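You operate a simulated robot arm through the tools that you are given. There is no shell and no other tool.

You run a simulated robot arm. Do the job below in one go: nothing can be reset, and whatever is moved stays where it is left.

Task
Put things in order on the stone top above the hampers. At the end: the black tub plug stands where the black battery stood; the blue sponge stands where the yellow tub marked wax stood; the orange stick stands where the blue sponge stood; the black battery stands where the orange stick stood; the yellow tub marked wax is on the yellow bulb carton; whatever was shut is shut again. Leave all else as you found it, and nothing knocked over. Set down upright: yellow tub marked wax.

Only the result counts: the job must be done as asked and must still hold three seconds after the hand-in. Knocking over, shifting, dropping, spilling or breaking anything else fails it.

Robot
A 7-joint arm with a two-finger parallel gripper, fixed in place. Base frame: the origin is at the foot of the arm, x ahead of it, y to its left, z up; the work surface is at about z = 910. Readings come in mm, degrees, newtons and seconds.
With the tool pointing down near the work surface it reaches from about 100 to 640 mm from the base axis. Its first joint turns from -66.0 to 66.0 degrees. Payload 1.57 kg.
The tool frame sits at the grasp point between the pads (the TCP): z along the fingers, y along the line on which they close. The tips reach 30 mm beyond it. The gripper opens to 80 mm. The fingers are 17 mm wide and 12 mm thick; the gripper's body (40 by 82 mm) begins 80 mm behind the TCP.
Orientation is that of the tool frame in the base frame, as a unit quaternion [x, y, z, w]. With the fingers straight down and closing along the base's y, the tool's x points along the base's -x, its y along +y and its z along -z.

Tools
- The arm moves only by the tool jog_arm. Its argument "rows" is a list of rows, each an object (a shift or turn left out is 0, a gripper value left out holds the last) with "jaw": the opening in per cent of the stroke, from 0 (shut) to 100 (fully open); "travel": the shift along the base's x, y, z in m, a list of three; "rotation": the turn, a rotation vector about the base's x, y, z in degrees, a list of three. In form: [{"jaw": jaw, "travel": [x, y, z], "rotation": [wx, wy, wz]}, ...]. A call has 1 to 20 rows; each row is the pose to reach, as a shift and turn from the pose commanded when the call began. Each row takes 0.2 s and may step no farther than 50 mm and 8.6 degrees from the row before; otherwise, or with a gripper value out of range, the whole call is refused. Where a pose cannot be reached the arm comes as near as it can. A force on the tool above 40 N (or 10 N above the force at the start of the call, whichever is more), or a blocked arm, ends the call early, and 0.2 s more pass. Each finger travels about 72 mm/s and halts on what it meets, pressing with about 22 N; the grip force reading is that of the motor and also rises with nothing between the fingers. The clock runs only during rows and for 0.2 s after the last one: add rows that repeat a pose to give the fingers time. The reply holds the time, the measured pose of the TCP, the force on the tool along the base axes, the opening and the grip force, in the units named above and with some noise, with the torque about the TCP (base axes, N m) and any sound that the robot's microphone picked up, and new pictures: "pictures" is both (left out), scene, wrist or none.
- Cameras (640 x 400 px; columns grow to the right, rows downward): "scene" is fixed at [57.4, 436.9, 1420.2]; the picture's right is [-0.73, -0.68, 0.00], its down [-0.40, 0.43, -0.81] and it looks along [0.55, -0.59, -0.59] (base axes); focal length 290 px, centre (320, 200). "wrist" rides on the gripper at [72, -7, -122] in the tool frame; the picture's right is [0.09, 1.00, 0.00], its down [-0.84, 0.08, -0.54] and it looks along [-0.54, 0.05, 0.84] (tool axes); focal length 238 px, centre (320, 200). There is no depth. A picture from a camera that has moved, and an enlarged one, comes with that camera's place and axes in the base frame and with its lens.
- close_up(camera, box): a new picture of the part [left, top, right, bottom] of that camera's present view, enlarged. It takes no simulated time.
- hand_in(): hands the job in; it is judged then, once.

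Places have to be worked out from the pictures, the camera data and where the tool is seen. Open the gripper and draw the arm clear of the work before you hand the job in, unless the task says otherwise.

The tools are called after "Request:" by a JSON object that holds its "method" and its "body". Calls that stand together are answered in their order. jog_arm: Moves the arm, as the interface text tells. Its arguments: {"type":"object","properties":{"rows":{"type":"array","items":{"type":"object","properties":{"jaw":{"type":"number"},"travel":{"type":"array","items":{"type":"number"}},"rotation":{"type":"array","items":{"type":"number"}}}}},"pictures":{"type":"string","enum":["both","scene","wrist","none"]}},"required":["rows"]} The other tools are called the same way: close_up (camera, box) takes an enlarged picture of a part of a camera's view; hand_in () hands the job in.

At the start:

```text
time_s: 0.0
ee_pos: [313.0, 51.6, 1249.7]
tcp_rot: [0.0, 1.0, 0.001, 0.0]
force: [0.7, -0.3, 0.1]
wrist_torque: [0.04, 0.0, -0.01]
opening: 79.8
finger_force: 0.2
```

scene: 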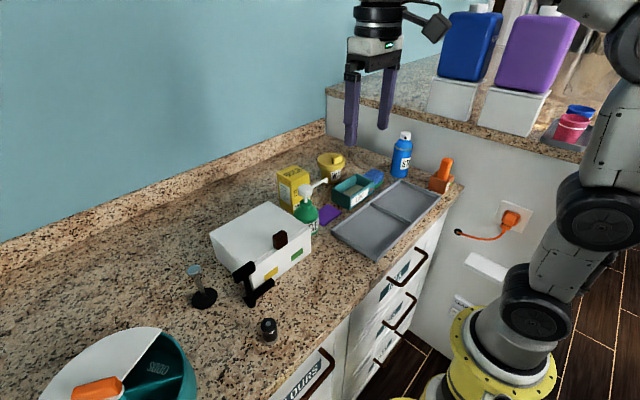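
wrist: 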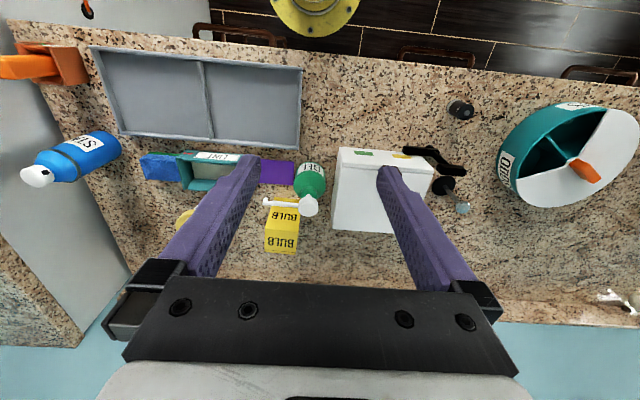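

I start by looking more closely at the scene from both cameras to identify each object before moving anything.

Request:
{"method": "close_up", "body": {"camera": "scene", "box": [180, 200, 340, 350]}}

Request:
{"method": "close_up", "body": {"camera": "scene", "box": [260, 120, 470, 260]}}

Request:
{"method": "close_up", "body": {"camera": "scene", "box": [20, 300, 220, 400]}}

Request:
{"method": "close_up", "body": {"camera": "wrist", "box": [0, 20, 320, 260]}}

Request:
{"method": "close_up", "body": {"camera": "wrist", "box": [320, 60, 640, 260]}}

```text
2.67 times, centred on (260, 275) of scene
camera zoom: at [57.4, 436.9, 1420.2], right [-0.73, -0.68, 0.0], down [-0.4, 0.43, -0.81], along [0.55, -0.59, -0.59], focal length 772 px, centre (480, 0)
```

zoom: 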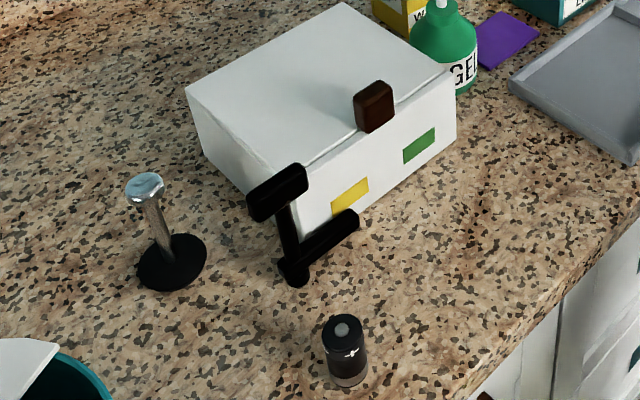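

```text
2.86 times, centred on (365, 190) of scene
camera zoom: at [57.4, 436.9, 1420.2], right [-0.73, -0.68, 0.0], down [-0.4, 0.43, -0.81], along [0.55, -0.59, -0.59], focal length 827 px, centre (191, 229)
```

zoom: 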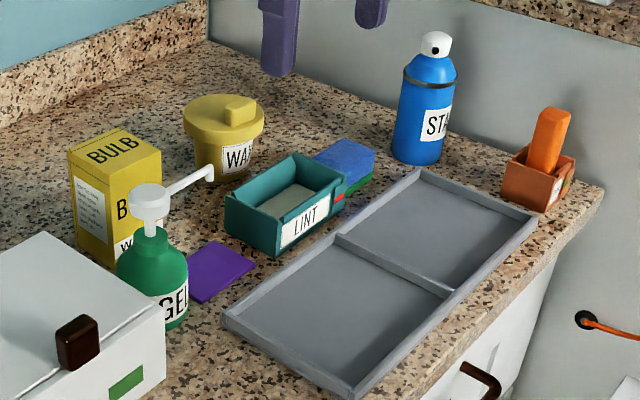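

```text
3.20 times, centred on (120, 350) of scene
camera zoom: at [57.4, 436.9, 1420.2], right [-0.73, -0.68, 0.0], down [-0.4, 0.43, -0.81], along [0.55, -0.59, -0.59], focal length 926 px, centre (960, -280)
```

zoom: 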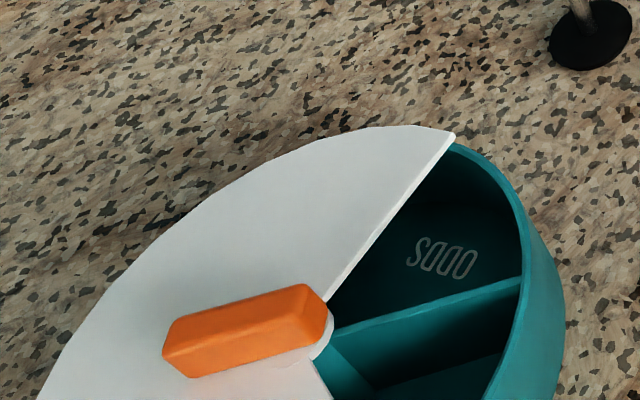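

```text
1.67 times, centred on (160, 140) of wrist
camera zoom: at [243.4, 45.2, 1371.5], right [-0.09, 1.0, 0.0], down [0.84, 0.08, 0.54], along [0.54, 0.05, -0.84], focal length 397 px, centre (587, 300)
```

zoom: 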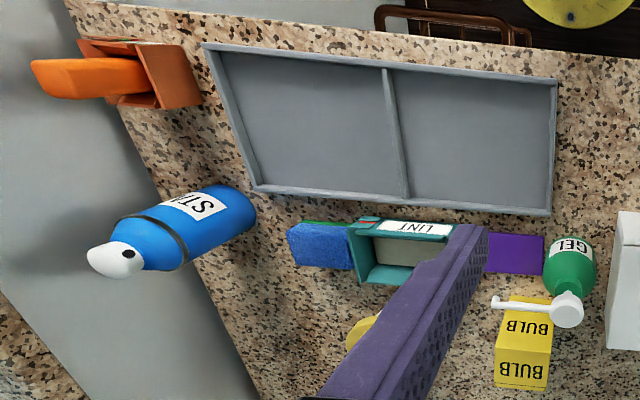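

```text
2.00 times, centred on (480, 160) of wrist
camera zoom: at [243.4, 45.2, 1371.5], right [-0.09, 1.0, 0.0], down [0.84, 0.08, 0.54], along [0.54, 0.05, -0.84], focal length 477 px, centre (0, 280)
```

zoom: 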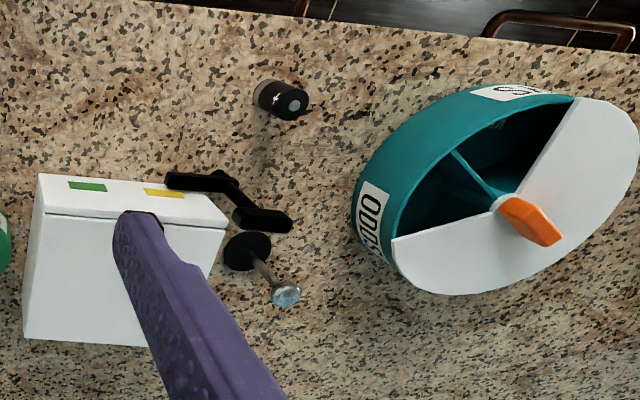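

The battery is near (317, 300), and the orange stick looks to be standing in a small terracotta holder near (290, -370). I take tighter close-ups of the stick, sponge, carton and the odd black item before planning.

Request:
{"method": "close_up", "body": {"camera": "scene", "box": [410, 140, 480, 210]}}

Request:
{"method": "close_up", "body": {"camera": "scene", "box": [330, 160, 400, 220]}}

Request:
{"method": "close_up", "body": {"camera": "scene", "box": [265, 145, 355, 235]}}

Request:
{"method": "close_up", "body": {"camera": "wrist", "box": [380, 80, 500, 230]}}

```text
5.71 times, centred on (445, 175) of scene
camera zoom: at [57.4, 436.9, 1420.2], right [-0.73, -0.68, 0.0], down [-0.4, 0.43, -0.81], along [0.55, -0.59, -0.59], focal length 1654 px, centre (-394, 343)
```

zoom: 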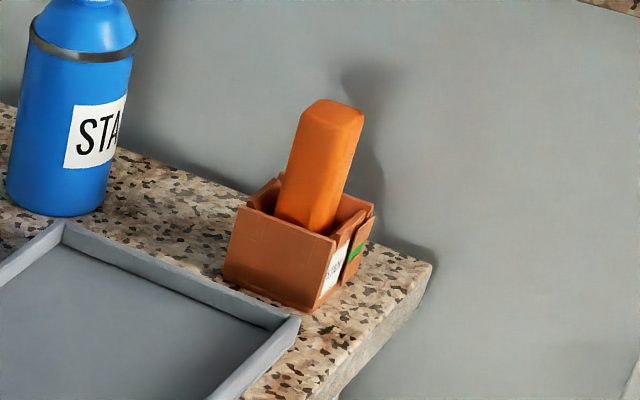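

```text
6.67 times, centred on (365, 190) of scene
camera zoom: at [57.4, 436.9, 1420.2], right [-0.73, -0.68, 0.0], down [-0.4, 0.43, -0.81], along [0.55, -0.59, -0.59], focal length 1930 px, centre (20, 267)
```

zoom: 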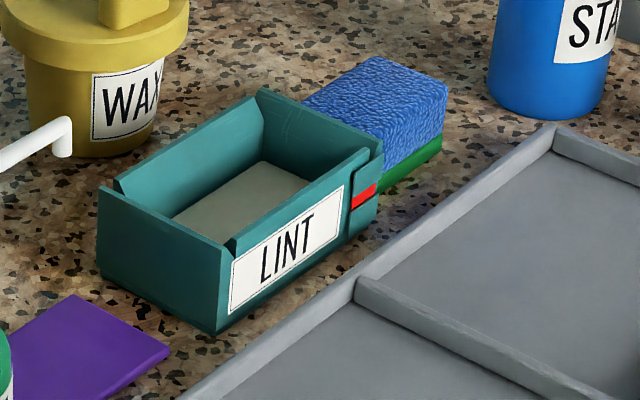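

```text
4.44 times, centred on (310, 190) of scene
camera zoom: at [57.4, 436.9, 1420.2], right [-0.73, -0.68, 0.0], down [-0.4, 0.43, -0.81], along [0.55, -0.59, -0.59], focal length 1287 px, centre (364, 244)
```

zoom: 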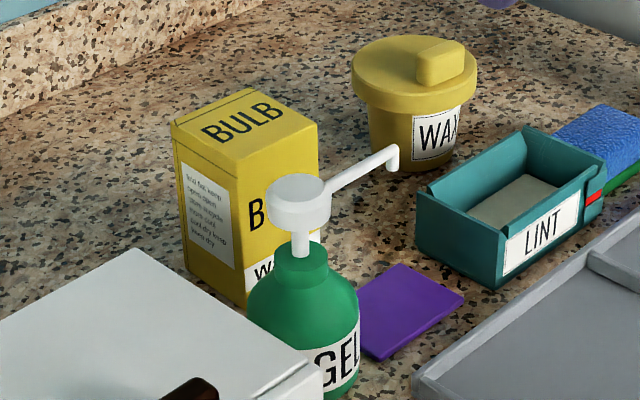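

```text
2.67 times, centred on (440, 155) of wrist
camera zoom: at [243.4, 45.2, 1371.5], right [-0.09, 1.0, 0.0], down [0.84, 0.08, 0.54], along [0.54, 0.05, -0.84], focal length 636 px, centre (0, 320)
```

zoom: 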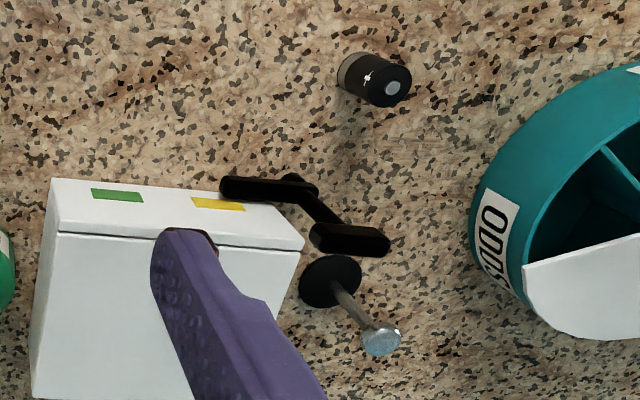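

Everything named is in the open: the wax tub is near (590, -190), with a lid that looks wider than the jaw, and the carton top is near (567, -4, 1021). I move the wrist camera above that area to measure it better.

Request:
{"method": "jog_arm", "body": {"rows": [{"travel": [0.028, -0.03, -0.01]}, {"travel": [0.056, -0.06, -0.02]}, {"travel": [0.084, -0.09, -0.03]}, {"travel": [0.112, -0.12, -0.04]}, {"travel": [0.14, -0.15, -0.05]}, {"travel": [0.167, -0.18, -0.06]}, {"travel": [0.167, -0.18, -0.06]}], "pictures": "both"}}

```text
time_s: 1.6
ee_pos: [479.1, -130.1, 1187.9]
tcp_rot: [0.0, 1.0, 0.0, 0.0]
force: [-0.3, -0.3, 0.3]
wrist_torque: [-0.03, -0.01, 0.03]
opening: 79.8
finger_force: 0.0
camera wrist: at [410.7, -135.3, 1309.5], right [-0.09, 1.0, 0.0], down [0.84, 0.08, 0.54], along [0.54, 0.05, -0.84], focal length 238 px, centre (320, 200)
```

scene: 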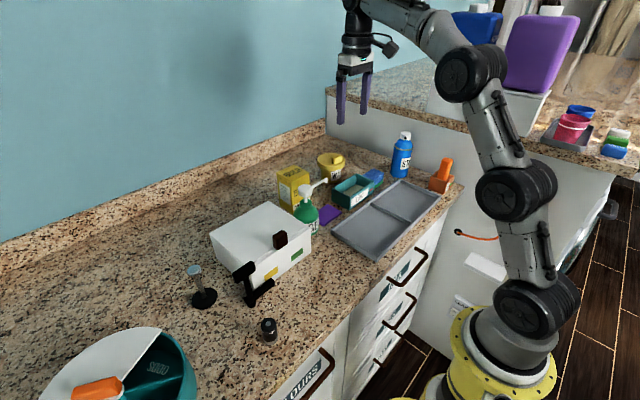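
wrist: 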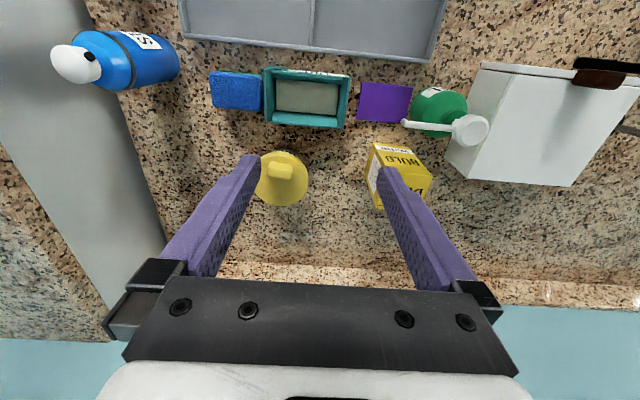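

The wrist camera now sees the wax tub, sponge and LINT box from above. I enlarge these to get sizes and centres.

Request:
{"method": "close_up", "body": {"camera": "wrist", "box": [190, 50, 350, 220]}}

Request:
{"method": "close_up", "body": {"camera": "wrist", "box": [340, 60, 500, 220]}}

Request:
{"method": "close_up", "body": {"camera": "scene", "box": [310, 145, 360, 195]}}

Request:
{"method": "close_up", "body": {"camera": "scene", "box": [550, 90, 640, 170]}}

```text
2.35 times, centred on (270, 135) of wrist
camera zoom: at [410.7, -135.3, 1309.5], right [-0.09, 1.0, 0.0], down [0.84, 0.08, 0.54], along [0.54, 0.05, -0.84], focal length 561 px, centre (438, 353)
```

zoom: 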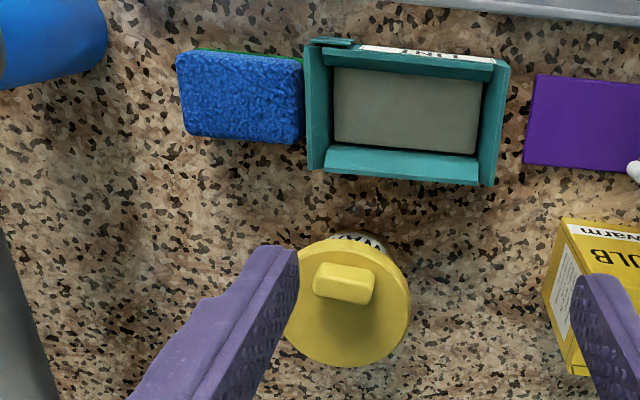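

```text
2.50 times, centred on (420, 140) of wrist
camera zoom: at [410.7, -135.3, 1309.5], right [-0.09, 1.0, 0.0], down [0.84, 0.08, 0.54], along [0.54, 0.05, -0.84], focal length 596 px, centre (70, 350)
```

zoom: 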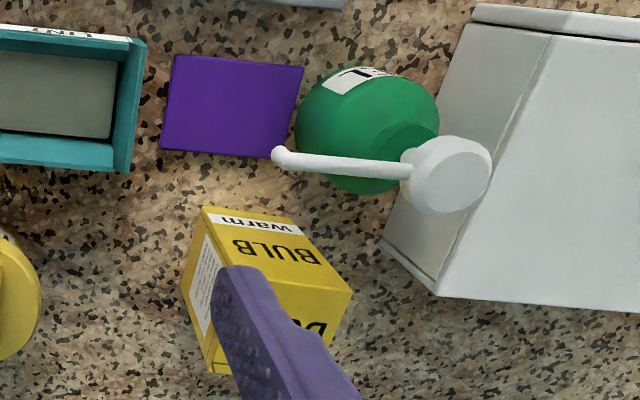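

```text
8.00 times, centred on (335, 170) of scene
camera zoom: at [57.4, 436.9, 1420.2], right [-0.73, -0.68, 0.0], down [-0.4, 0.43, -0.81], along [0.55, -0.59, -0.59], focal length 2316 px, centre (200, 440)
```

zoom: 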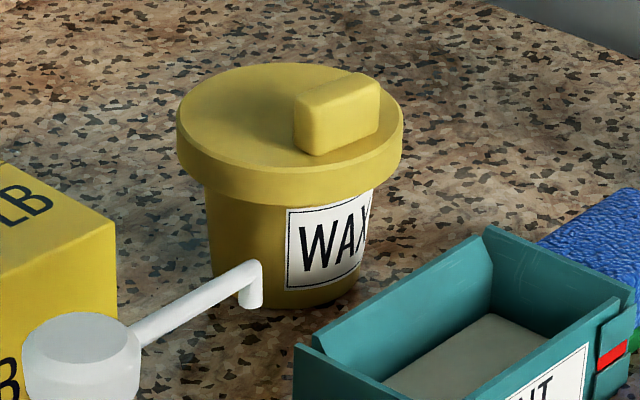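

```text
5.00 times, centred on (595, 130) of scene
camera zoom: at [57.4, 436.9, 1420.2], right [-0.73, -0.68, 0.0], down [-0.4, 0.43, -0.81], along [0.55, -0.59, -0.59], focal length 1448 px, centre (-1055, 550)
```

zoom: 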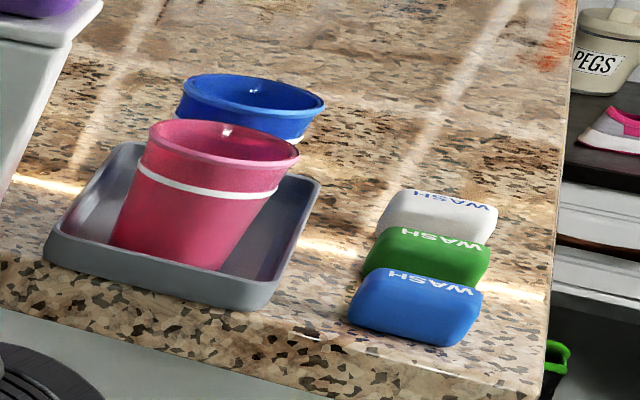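

The lid measures about 90 mm across, wider than the 80 mm jaw, while the body below it is about 65 mm. I therefore plan to grip the body from the side, under the lid. I back off a little so the tub, sponge and box sit near the centre of the wrist view and can be measured.

Request:
{"method": "jog_arm", "body": {"rows": [{"travel": [-0.04, -0.025, 0]}, {"travel": [-0.079, -0.05, 0]}, {"travel": [-0.079, -0.05, 0]}, {"travel": [-0.079, -0.05, 0]}], "pictures": "wrist"}}

Request:
{"method": "close_up", "body": {"camera": "wrist", "box": [240, 80, 400, 240]}}

Request:
{"method": "close_up", "body": {"camera": "wrist", "box": [40, 20, 240, 180]}}

```text
time_s: 2.6
ee_pos: [400.9, -179.2, 1189.4]
tcp_rot: [0.0, 1.0, 0.0, 0.0]
force: [-0.1, -0.3, -0.2]
wrist_torque: [0.03, -0.01, 0.03]
opening: 80.2
finger_force: 0.1
camera wrist: at [331.0, -184.8, 1310.1], right [-0.09, 1.0, 0.0], down [0.84, 0.08, 0.54], along [0.54, 0.05, -0.84], focal length 238 px, centre (320, 200)
```

wrist: 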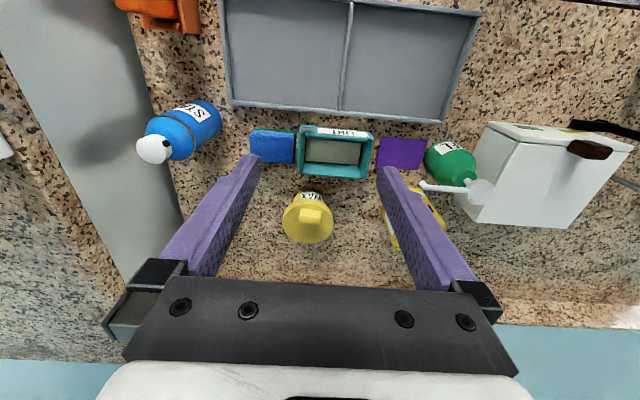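

```text
2.50 times, centred on (320, 160) of wrist
camera zoom: at [331.0, -184.8, 1310.1], right [-0.09, 1.0, 0.0], down [0.84, 0.08, 0.54], along [0.54, 0.05, -0.84], focal length 596 px, centre (320, 300)
```

zoom: 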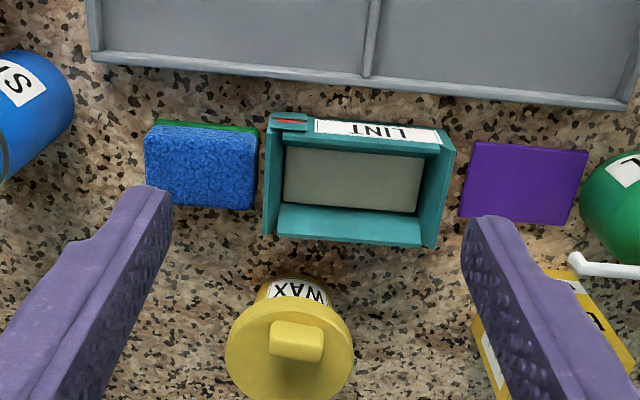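

```text
2.50 times, centred on (140, 100) of wrist
camera zoom: at [331.0, -184.8, 1310.1], right [-0.09, 1.0, 0.0], down [0.84, 0.08, 0.54], along [0.54, 0.05, -0.84], focal length 596 px, centre (770, 450)
```

zoom: 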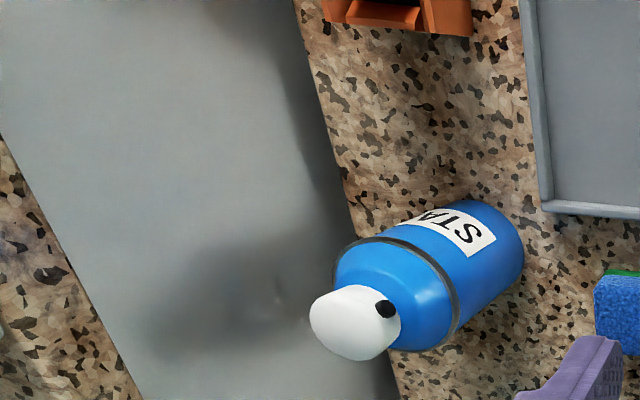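

The tub centre is near (588, -183), with lid radius about 45 mm and the body about 65 mm wide. The STA bottle at about (445, -362) rises to roughly z 1045. I will approach the tub from the front right at a 20° heading with the camera side up, so first I test the yaw turn at a safe height.

Request:
{"method": "jog_arm", "body": {"rows": [{"rotation": [0, 0, -8.42]}, {"rotation": [0, 0, -16.84]}, {"rotation": [0, 0, -25.26]}, {"rotation": [0, 0, -33.68]}, {"rotation": [0, 0, -42.1]}, {"rotation": [0, 0, -50.52]}, {"rotation": [0, 0, -58.94]}, {"rotation": [0, 0, -67.36]}, {"rotation": [0, 0, -75.78]}, {"rotation": [0, 0, -84.2]}, {"rotation": [0, 0, -92.62]}, {"rotation": [0, 0, -101.04]}, {"rotation": [0, 0, -109.46]}, {"rotation": [0, 0, -117.88]}, {"rotation": [0, 0, -126.3]}, {"rotation": [0, 0, -134.72]}, {"rotation": [0, 0, -143.14]}, {"rotation": [0, 0, -151.56]}, {"rotation": [0, 0, -160]}, {"rotation": [0, 0, -160]}], "pictures": "both"}}

```text
time_s: 6.8
ee_pos: [401.7, -178.7, 1191.0]
tcp_rot: [0.985, 0.173, 0.0, 0.0]
force: [0.0, 0.0, 0.0]
wrist_torque: [0.0, 0.0, 0.0]
opening: 80.2
finger_force: 0.0
camera wrist: at [468.7, -147.6, 1311.0], right [0.43, -0.91, 0.0], down [-0.76, -0.36, 0.54], along [-0.49, -0.23, -0.84], focal length 238 px, centre (320, 200)
```

scene: 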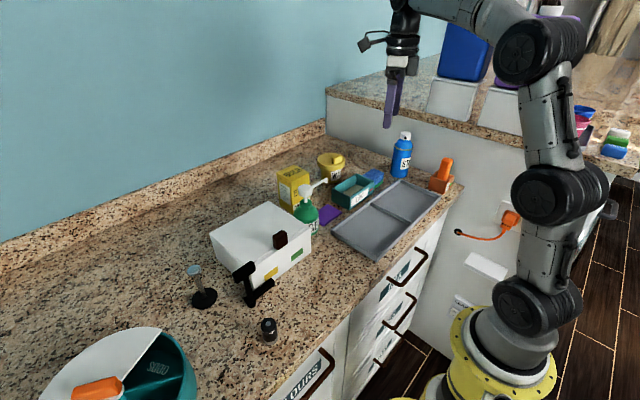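
wrist: 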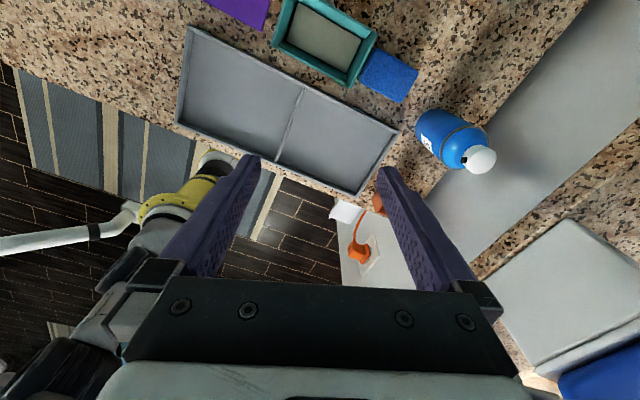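

The yaw is reachable and nothing touched. Next I tilt the tool 60° toward the 20° heading, so it ends 30° below horizontal with the camera on top.

Request:
{"method": "jog_arm", "body": {"rows": [{"rotation": [2.56, -7.05, 0]}, {"rotation": [5.13, -14.1, 0]}, {"rotation": [7.69, -21.14, 0]}, {"rotation": [10.26, -28.19, 0]}, {"rotation": [12.82, -35.24, 0]}, {"rotation": [15.39, -42.29, 0]}, {"rotation": [17.95, -49.34, 0]}, {"rotation": [20.52, -56.38, 0]}, {"rotation": [20.52, -56.38, 0]}, {"rotation": [20.52, -56.38, 0]}], "pictures": "both"}}

```text
time_s: 9.0
ee_pos: [401.6, -179.8, 1187.5]
tcp_rot: [0.853, 0.151, 0.492, -0.087]
force: [0.8, 0.2, 0.4]
wrist_torque: [0.05, 0.01, -0.02]
opening: 79.8
finger_force: 0.1
camera wrist: at [335.5, -195.8, 1312.4], right [0.38, -0.92, 0.08], down [-0.81, -0.38, -0.45], along [0.45, 0.11, -0.89], focal length 238 px, centre (320, 200)
```

scene: 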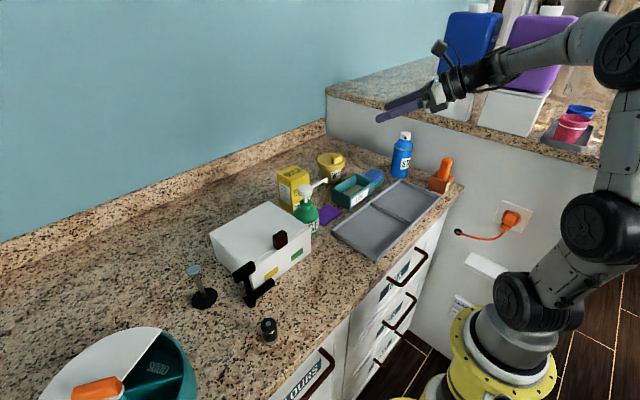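
wrist: 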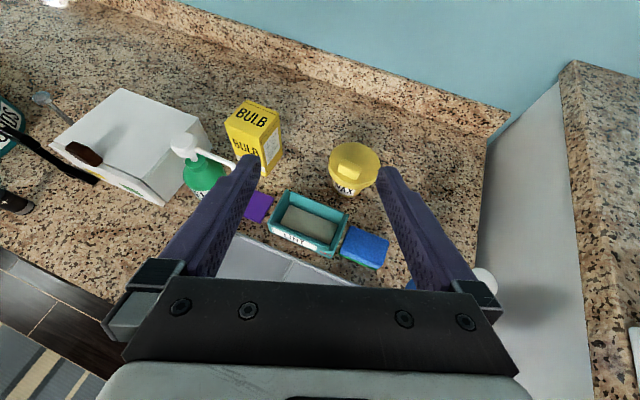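

The tilt works and the camera now looks down at the tub from above the gripper. I enlarge the tub and the carton in this view to fix their positions.

Request:
{"method": "close_up", "body": {"camera": "wrist", "box": [310, 120, 400, 220]}}

Request:
{"method": "close_up", "body": {"camera": "wrist", "box": [160, 80, 400, 280]}}

```text
4.00 times, centred on (355, 170) of wrist
camera zoom: at [335.5, -195.8, 1312.4], right [0.38, -0.92, 0.08], down [-0.81, -0.38, -0.45], along [0.45, 0.11, -0.89], focal length 953 px, centre (180, 320)
```

zoom: 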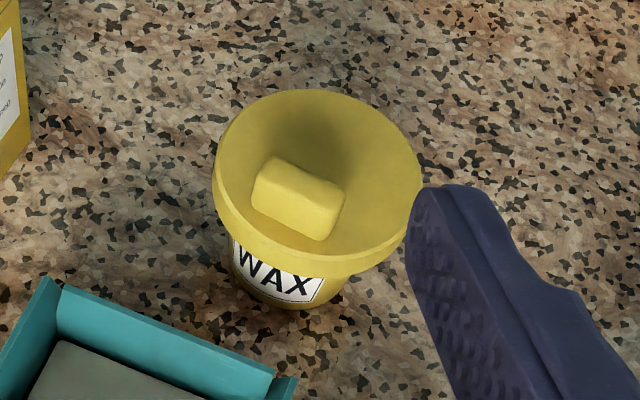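

```text
2.00 times, centred on (280, 180) of wrist
camera zoom: at [335.5, -195.8, 1312.4], right [0.38, -0.92, 0.08], down [-0.81, -0.38, -0.45], along [0.45, 0.11, -0.89], focal length 477 px, centre (400, 240)
```

zoom: 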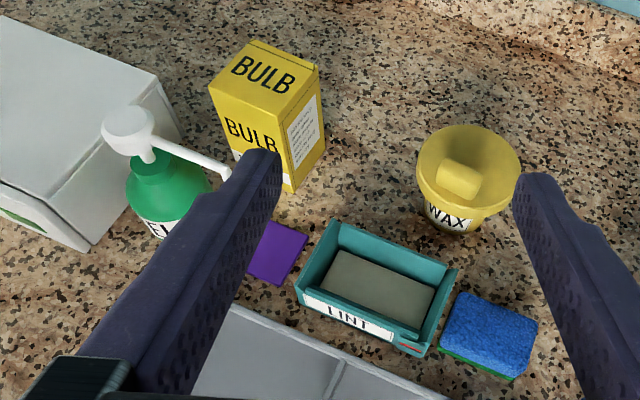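

The tub centre is about (591, -184), with its lid from roughly z 966 to 983. I move to a standoff point on the tool axis, about 120 mm short of the grasp, and check lateral alignment there.

Request:
{"method": "jog_arm", "body": {"rows": [{"travel": [0.016, -0.009, -0.035]}, {"travel": [0.031, -0.018, -0.07]}, {"travel": [0.047, -0.026, -0.105]}, {"travel": [0.062, -0.035, -0.14]}, {"travel": [0.078, -0.044, -0.178]}, {"travel": [0.078, -0.044, -0.178]}, {"travel": [0.078, -0.044, -0.178]}], "pictures": "both"}}

Request:
{"method": "close_up", "body": {"camera": "wrist", "box": [240, 60, 400, 180]}}

Request:
{"method": "close_up", "body": {"camera": "scene", "box": [280, 100, 480, 220]}}

```text
time_s: 10.6
ee_pos: [477.7, -223.3, 1010.6]
tcp_rot: [0.853, 0.152, 0.492, -0.087]
force: [-0.4, 0.7, 0.1]
wrist_torque: [0.04, 0.0, 0.01]
opening: 80.1
finger_force: 0.1
camera wrist: at [411.5, -239.4, 1134.5], right [0.38, -0.92, 0.08], down [-0.81, -0.38, -0.45], along [0.45, 0.11, -0.89], focal length 238 px, centre (320, 200)
```

scene: 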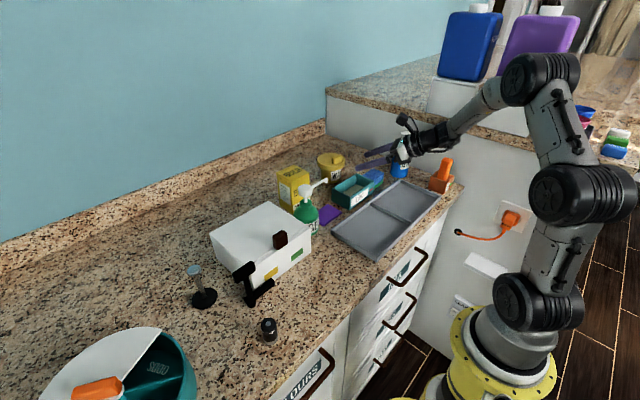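
wrist: 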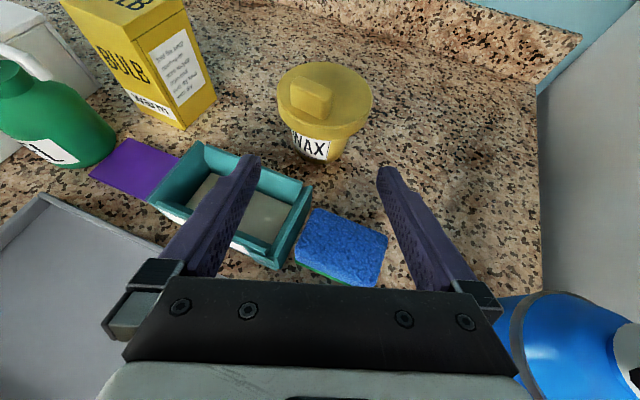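

```text
3.33 times, centred on (320, 120) of wrist
camera zoom: at [411.5, -239.4, 1134.5], right [0.38, -0.92, 0.08], down [-0.81, -0.38, -0.45], along [0.45, 0.11, -0.89], focal length 794 px, centre (320, 467)
```

zoom: 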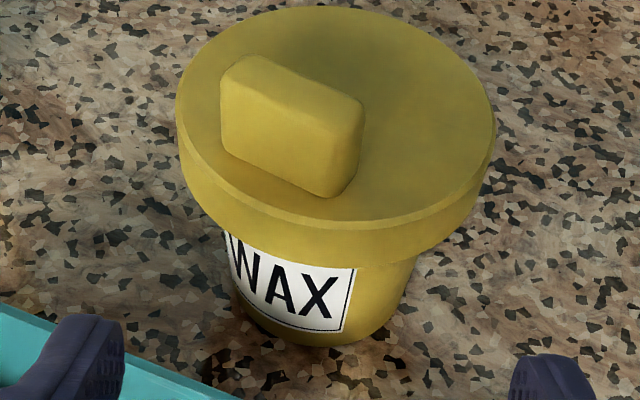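

```text
3.20 times, centred on (380, 160) of scene
camera zoom: at [57.4, 436.9, 1420.2], right [-0.73, -0.68, 0.0], down [-0.4, 0.43, -0.81], along [0.55, -0.59, -0.59], focal length 926 px, centre (128, 328)
```

zoom: 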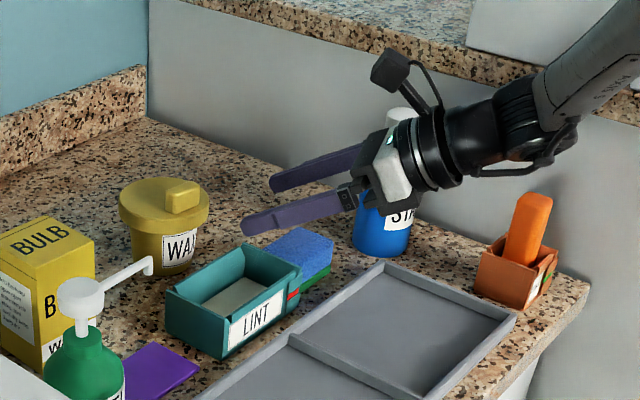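

The tub axis lies within about 1 mm of the tool's line, at (592, -182). I drop 9 mm and then advance about 122 mm along the tool axis, so the open fingers straddle the body under the lid.

Request:
{"method": "jog_arm", "body": {"rows": [{"travel": [0, 0, -0.009]}, {"travel": [0.02, 0.0073, -0.0213]}, {"travel": [0.04, 0.0146, -0.0335]}, {"travel": [0.06, 0.0218, -0.0458]}, {"travel": [0.06, 0.0218, -0.0458]}, {"travel": [0.06, 0.0218, -0.0458]}], "pictures": "both"}}

Request:
{"method": "close_up", "body": {"camera": "wrist", "box": [220, 40, 420, 200]}}

Request:
{"method": "close_up", "body": {"camera": "scene", "box": [290, 120, 440, 220]}}

```text
time_s: 12.0
ee_pos: [538.9, -201.1, 965.2]
tcp_rot: [0.853, 0.15, 0.492, -0.087]
force: [0.4, -0.5, 0.6]
wrist_torque: [0.02, 0.04, 0.02]
opening: 80.1
finger_force: 0.0
camera wrist: at [473.2, -217.1, 1087.9], right [0.38, -0.92, 0.08], down [-0.81, -0.38, -0.45], along [0.45, 0.11, -0.89], focal length 238 px, centre (320, 200)
```

scene: 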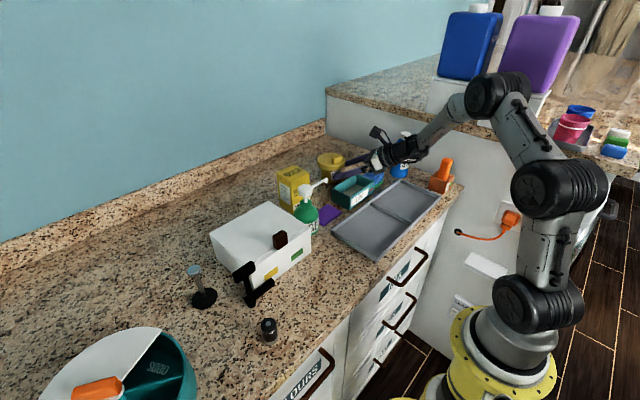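
wrist: 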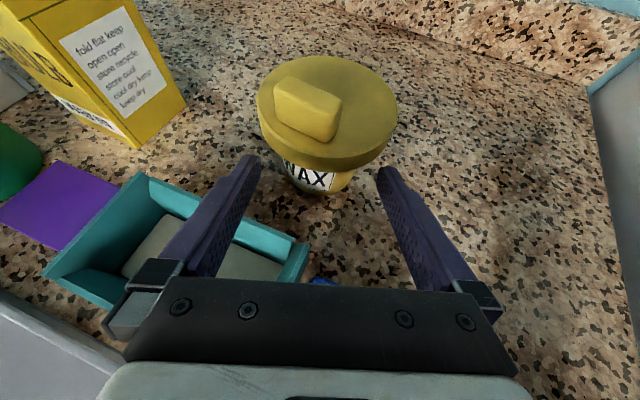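

```text
2.50 times, centred on (320, 120) of wrist
camera zoom: at [473.2, -217.1, 1087.9], right [0.38, -0.92, 0.08], down [-0.81, -0.38, -0.45], along [0.45, 0.11, -0.89], focal length 596 px, centre (320, 400)
```

zoom: 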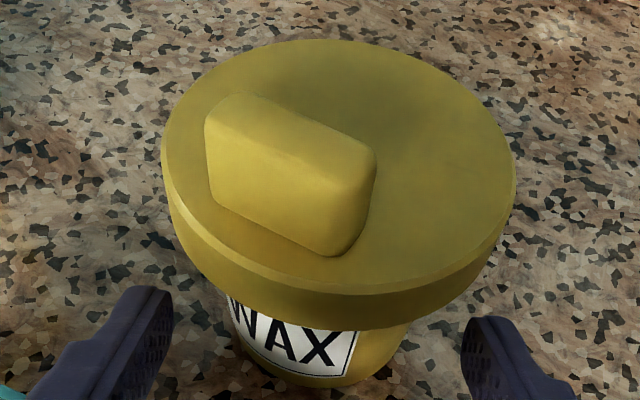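

```text
4.00 times, centred on (365, 170) of scene
camera zoom: at [57.4, 436.9, 1420.2], right [-0.73, -0.68, 0.0], down [-0.4, 0.43, -0.81], along [0.55, -0.59, -0.59], focal length 1158 px, centre (140, 320)
```

zoom: 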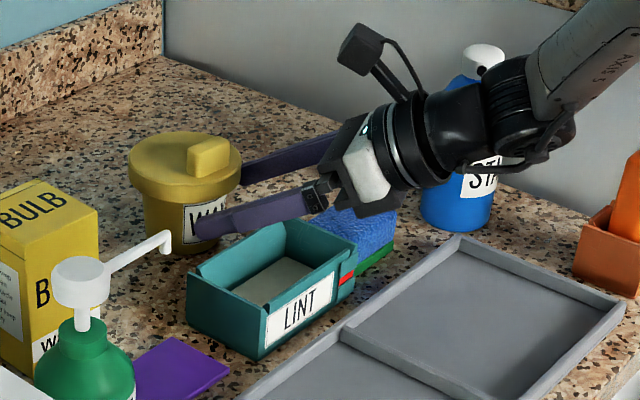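

The alignment holds: the tub centre is (592, -181.5), dead on the line, with about 47 mm left to go. I advance the rest and then take a look before closing.

Request:
{"method": "jog_arm", "body": {"rows": [{"travel": [0.0095, 0.0035, -0.006]}, {"travel": [0.019, 0.007, -0.012]}, {"travel": [0.029, 0.0105, -0.018]}, {"travel": [0.0386, 0.014, -0.024]}, {"travel": [0.0386, 0.014, -0.024]}, {"travel": [0.0386, 0.014, -0.024]}], "pictures": "both"}}

Request:
{"method": "close_up", "body": {"camera": "wrist", "box": [200, 20, 440, 220]}}

Request:
{"method": "close_up", "body": {"camera": "scene", "box": [290, 120, 440, 220]}}

```text
time_s: 13.2
ee_pos: [578.1, -194.8, 946.6]
tcp_rot: [0.852, 0.148, 0.495, -0.079]
force: [-1.0, -3.9, 0.2]
wrist_torque: [0.0, 0.02, 0.32]
opening: 80.0
finger_force: 0.1
stopped in row 5: the force on the tool passed its limit at 42 N (the readings are from after the stop); the commanded pose is now the measured one
camera wrist: at [510.8, -209.1, 1069.0], right [0.37, -0.92, 0.09], down [-0.81, -0.37, -0.46], along [0.46, 0.1, -0.89], focal length 238 px, centre (320, 200)
```

scene: 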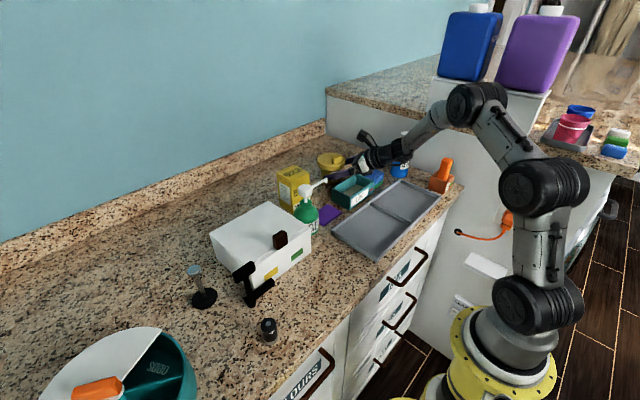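
wrist: 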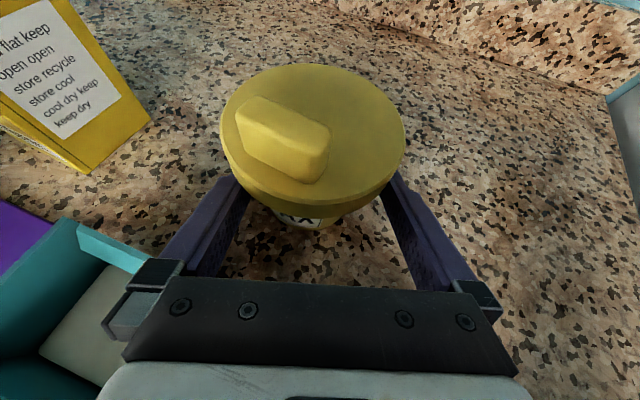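

```text
2.00 times, centred on (320, 120) of wrist
camera zoom: at [510.8, -209.1, 1069.0], right [0.37, -0.92, 0.09], down [-0.81, -0.37, -0.46], along [0.46, 0.1, -0.89], focal length 477 px, centre (320, 360)
```

zoom: 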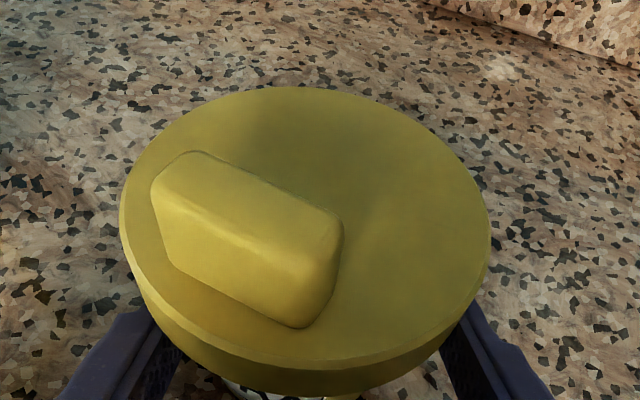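

```text
4.00 times, centred on (365, 170) of scene
camera zoom: at [57.3, 436.8, 1420.2], right [-0.73, -0.68, 0.0], down [-0.4, 0.43, -0.81], along [0.55, -0.59, -0.59], focal length 1158 px, centre (140, 320)
```

zoom: 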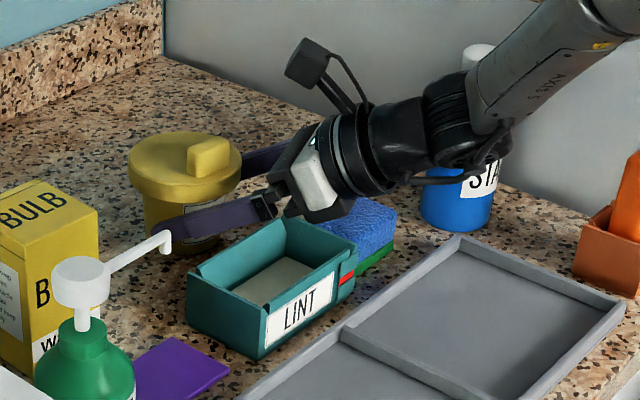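

The move stopped on contact: the tool was pushed about 7 mm toward -y and 5 mm up, although the tub itself seems unmoved. I look closely to find what the hand touched before moving again.

Request:
{"method": "close_up", "body": {"camera": "scene", "box": [325, 150, 405, 210]}}

Request:
{"method": "close_up", "body": {"camera": "scene", "box": [370, 110, 450, 190]}}

Request:
{"method": "close_up", "body": {"camera": "wrist", "box": [0, 170, 260, 370]}}

Request:
{"method": "close_up", "body": {"camera": "wrist", "box": [360, 170, 520, 330]}}

```text
6.67 times, centred on (365, 180) of scene
camera zoom: at [57.3, 436.8, 1420.2], right [-0.73, -0.68, 0.0], down [-0.4, 0.43, -0.81], along [0.55, -0.59, -0.59], focal length 1930 px, centre (20, 333)
```

zoom: 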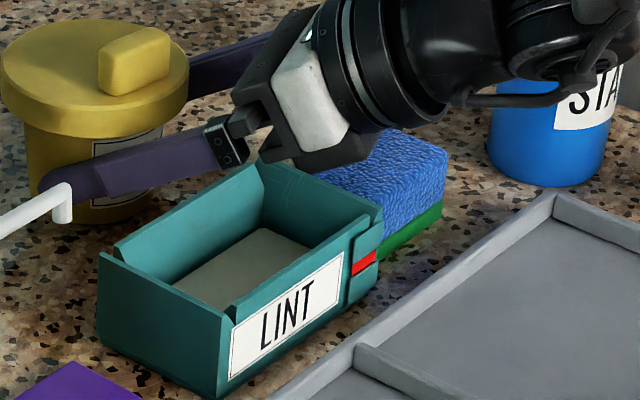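

```text
5.00 times, centred on (410, 150) of scene
camera zoom: at [57.3, 436.8, 1420.2], right [-0.73, -0.68, 0.0], down [-0.4, 0.43, -0.81], along [0.55, -0.59, -0.59], focal length 1448 px, centre (-130, 450)
```

zoom: 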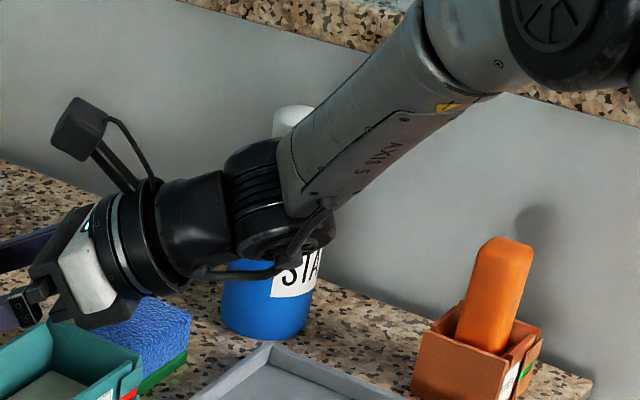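

```text
2.00 times, centred on (130, 270) of wrist
camera zoom: at [510.8, -209.1, 1069.0], right [0.37, -0.92, 0.09], down [-0.81, -0.37, -0.46], along [0.46, 0.1, -0.89], focal length 477 px, centre (700, 60)
```

zoom: 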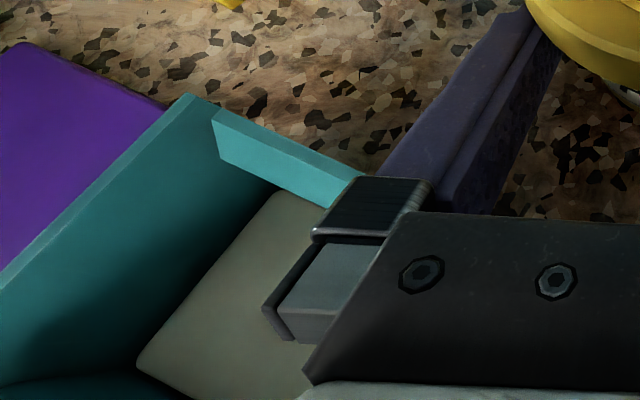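

```text
2.50 times, centred on (440, 250) of wrist
camera zoom: at [510.8, -209.1, 1069.0], right [0.37, -0.92, 0.09], down [-0.81, -0.37, -0.46], along [0.46, 0.1, -0.89], focal length 596 px, centre (20, 75)
```

zoom: 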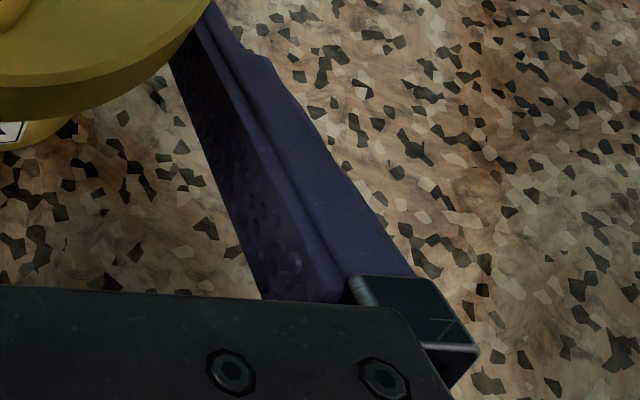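

Nothing visible has shifted, and the LINT, tub, sponge and bottle images match the earlier ones. I hold still for one reading to see whether any contact force remains.

Request:
{"method": "jog_arm", "body": {"rows": [{"travel": [0, 0, 0]}], "pictures": "none"}}

```text
time_s: 13.6
ee_pos: [577.3, -194.6, 946.1]
tcp_rot: [0.852, 0.149, 0.496, -0.08]
force: [0.2, -6.7, -0.2]
wrist_torque: [0.06, 0.02, 0.61]
opening: 79.9
finger_force: 0.0
```

The residual push (about 6.7 N along -y, acting about 91 mm behind the TCP and low) means the lower front edge of the gripper body is against the outside of LINT's right wall. So the hand's 82 mm dimension runs along the tool's x. I back straight out along the tool axis, then come in steeper.

Request:
{"method": "jog_arm", "body": {"rows": [{"travel": [-0.0082, -0.0032, 0.005]}, {"travel": [-0.0246, -0.009, 0.0149]}, {"travel": [-0.041, -0.0145, 0.0248]}, {"travel": [-0.0574, -0.02, 0.0347]}, {"travel": [-0.082, -0.0281, 0.0496]}, {"travel": [-0.082, -0.0281, 0.0496]}, {"travel": [-0.082, -0.0281, 0.0496]}], "pictures": "both"}}

Request:
{"method": "close_up", "body": {"camera": "scene", "box": [325, 150, 405, 210]}}

Request:
{"method": "close_up", "body": {"camera": "wrist", "box": [240, 60, 400, 180]}}

```text
time_s: 15.2
ee_pos: [497.5, -222.3, 995.9]
tcp_rot: [0.852, 0.148, 0.495, -0.08]
force: [0.1, -0.7, 0.5]
wrist_torque: [-0.04, 0.02, -0.01]
opening: 79.9
finger_force: 0.1
camera wrist: at [430.0, -236.4, 1118.8], right [0.37, -0.92, 0.09], down [-0.81, -0.37, -0.46], along [0.45, 0.1, -0.89], focal length 238 px, centre (320, 200)
```

scene: 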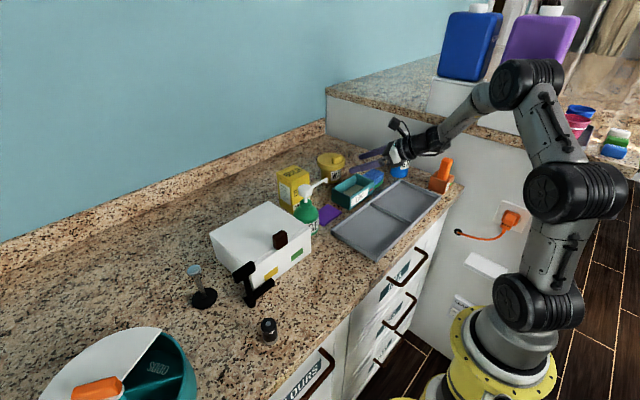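
wrist: 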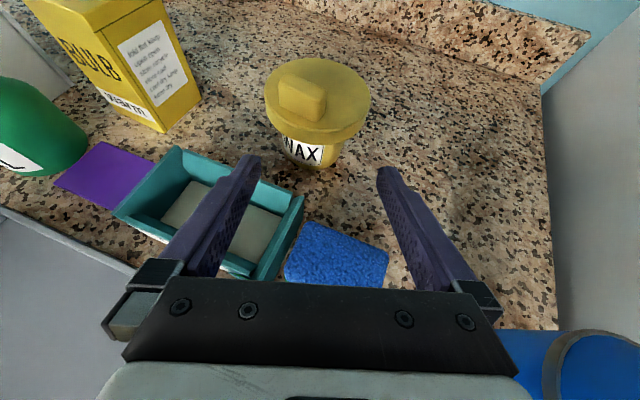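

```text
6.67 times, centred on (365, 180) of scene
camera zoom: at [57.4, 436.9, 1420.2], right [-0.73, -0.68, 0.0], down [-0.4, 0.43, -0.81], along [0.55, -0.59, -0.59], focal length 1930 px, centre (20, 333)
```

zoom: 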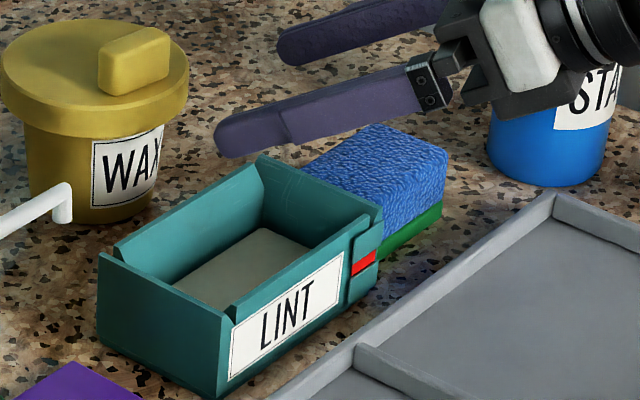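

```text
3.33 times, centred on (320, 120) of wrist
camera zoom: at [430.0, -236.4, 1118.8], right [0.37, -0.92, 0.09], down [-0.81, -0.37, -0.46], along [0.45, 0.1, -0.89], focal length 794 px, centre (320, 467)
```

zoom: 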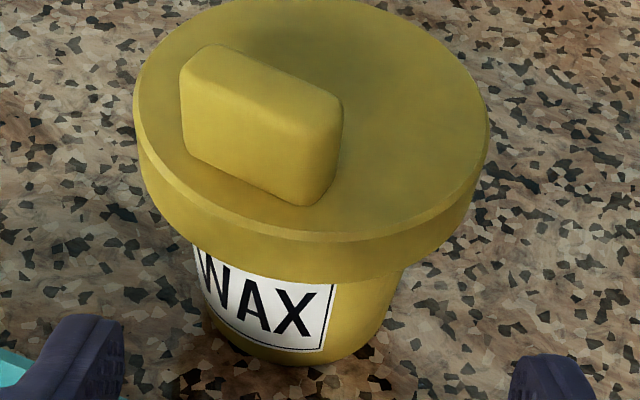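

LINT, the sponge and the tub are all where they were, and the tub centre again reads (591, -182). I steepen the tool to 36° below horizontal, squared to the 20° heading, and line up at a new standoff.

Request:
{"method": "jog_arm", "body": {"rows": [{"travel": [0.003, 0.003, 0.004], "rotation": [-0.5, 2.0, 0.33]}, {"travel": [0.006, 0.007, 0.002], "rotation": [-1.1, 4.1, 0.67]}, {"travel": [0.009, 0.0099, -0.0014], "rotation": [-1.6, 6.1, 1.0]}, {"travel": [0.009, 0.0099, -0.0014], "rotation": [-1.6, 6.1, 1.0]}, {"travel": [0.009, 0.0099, -0.0014], "rotation": [-1.6, 6.1, 1.0]}], "pictures": "both"}}

Request:
{"method": "close_up", "body": {"camera": "wrist", "box": [240, 60, 400, 180]}}

```text
time_s: 16.4
ee_pos: [505.9, -210.3, 994.3]
tcp_rot: [0.877, 0.159, 0.446, -0.08]
force: [-0.6, -0.2, -0.1]
wrist_torque: [0.0, 0.02, -0.02]
opening: 80.1
finger_force: 0.0
camera wrist: at [452.7, -223.4, 1124.3], right [0.4, -0.91, 0.08], down [-0.84, -0.4, -0.36], along [0.36, 0.08, -0.93], focal length 238 px, centre (320, 200)
```

scene: 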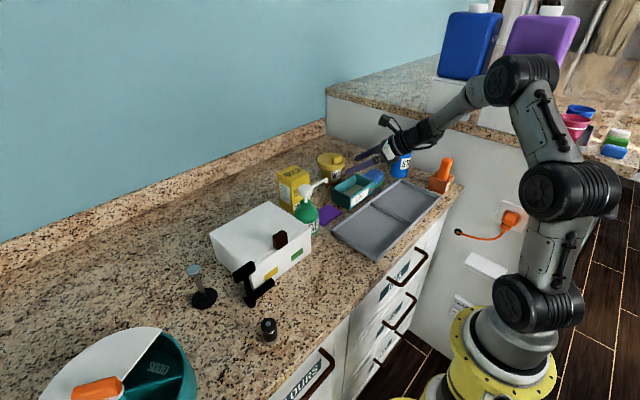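
wrist: 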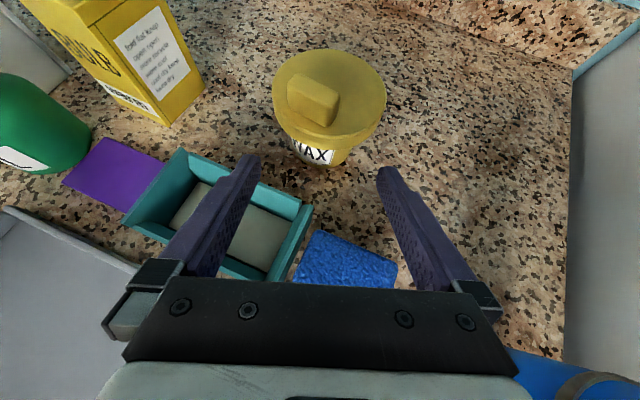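

```text
3.33 times, centred on (320, 120) of wrist
camera zoom: at [452.7, -223.4, 1124.3], right [0.4, -0.91, 0.08], down [-0.84, -0.4, -0.36], along [0.36, 0.08, -0.93], focal length 794 px, centre (320, 467)
```

zoom: 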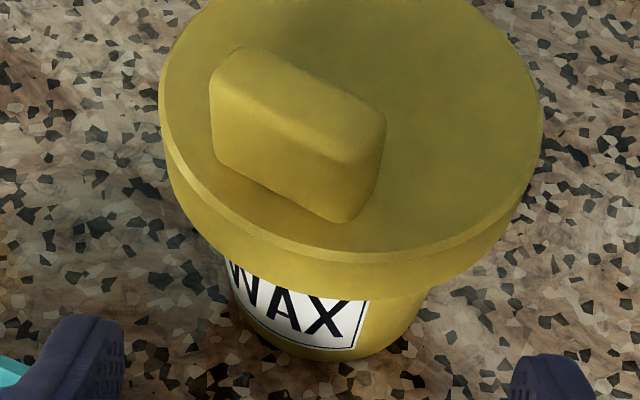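

Measured in the tool frame, the tub sits 2.9 mm right of centre and 89.5 mm ahead. I correct sideways and advance along the axis to place the pads under the lid at about z 929.

Request:
{"method": "jog_arm", "body": {"rows": [{"travel": [0.001, -0.0027, 0]}, {"travel": [0.0144, 0.0023, -0.0105]}, {"travel": [0.0278, 0.0073, -0.021]}, {"travel": [0.0413, 0.0124, -0.0315]}, {"travel": [0.0547, 0.0174, -0.042]}, {"travel": [0.0682, 0.0224, -0.0523]}, {"travel": [0.0682, 0.0224, -0.0523]}, {"travel": [0.0682, 0.0224, -0.0523]}], "pictures": "both"}}

Request:
{"method": "close_up", "body": {"camera": "wrist", "box": [200, 20, 440, 240]}}

Request:
{"method": "close_up", "body": {"camera": "scene", "box": [300, 140, 400, 210]}}

```text
time_s: 18.2
ee_pos: [573.8, -187.3, 942.3]
tcp_rot: [0.877, 0.159, 0.447, -0.08]
force: [1.0, -0.2, 2.7]
wrist_torque: [-0.06, 0.27, -0.03]
opening: 80.3
finger_force: 0.2
camera wrist: at [520.2, -200.4, 1072.5], right [0.4, -0.91, 0.08], down [-0.84, -0.4, -0.36], along [0.36, 0.08, -0.93], focal length 238 px, centre (320, 200)
```

scene: 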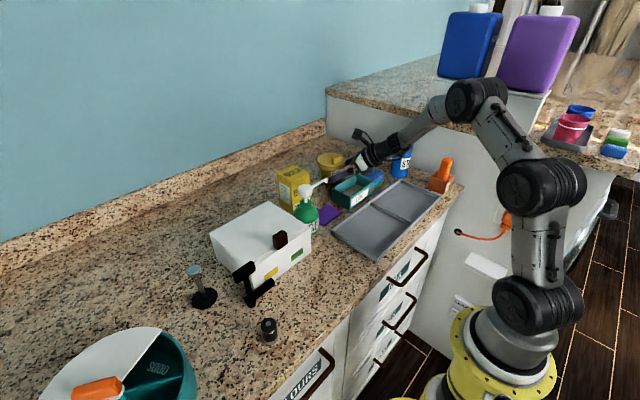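
wrist: 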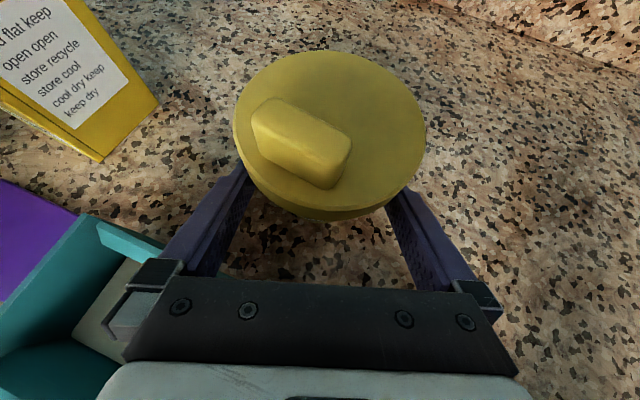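

```text
1.82 times, centred on (320, 130) of wrist
camera zoom: at [520.2, -200.4, 1072.5], right [0.4, -0.91, 0.08], down [-0.84, -0.4, -0.36], along [0.36, 0.08, -0.93], focal length 433 px, centre (320, 327)
```

zoom: 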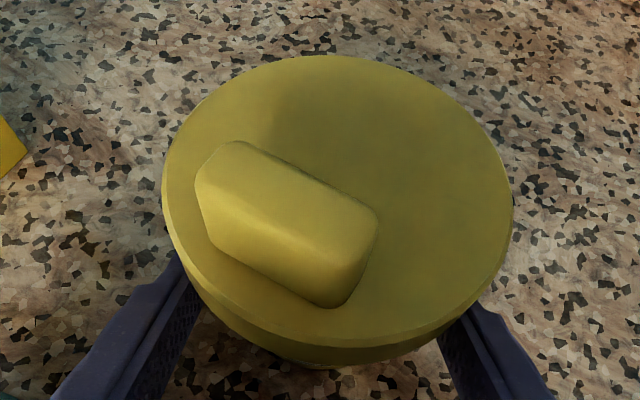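

```text
5.71 times, centred on (350, 175) of scene
camera zoom: at [57.3, 436.9, 1420.1], right [-0.73, -0.68, 0.0], down [-0.4, 0.43, -0.81], along [0.55, -0.59, -0.59], focal length 1654 px, centre (149, 343)
```

zoom: 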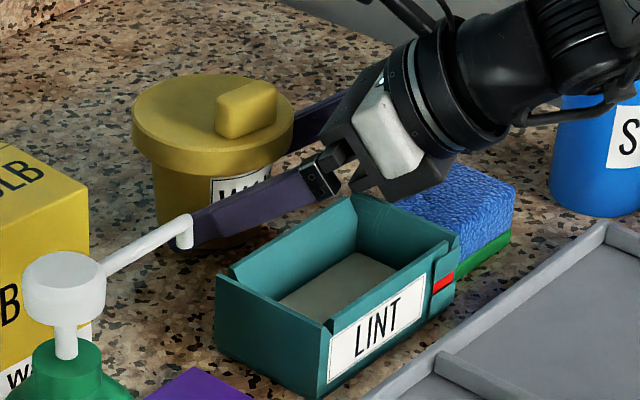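

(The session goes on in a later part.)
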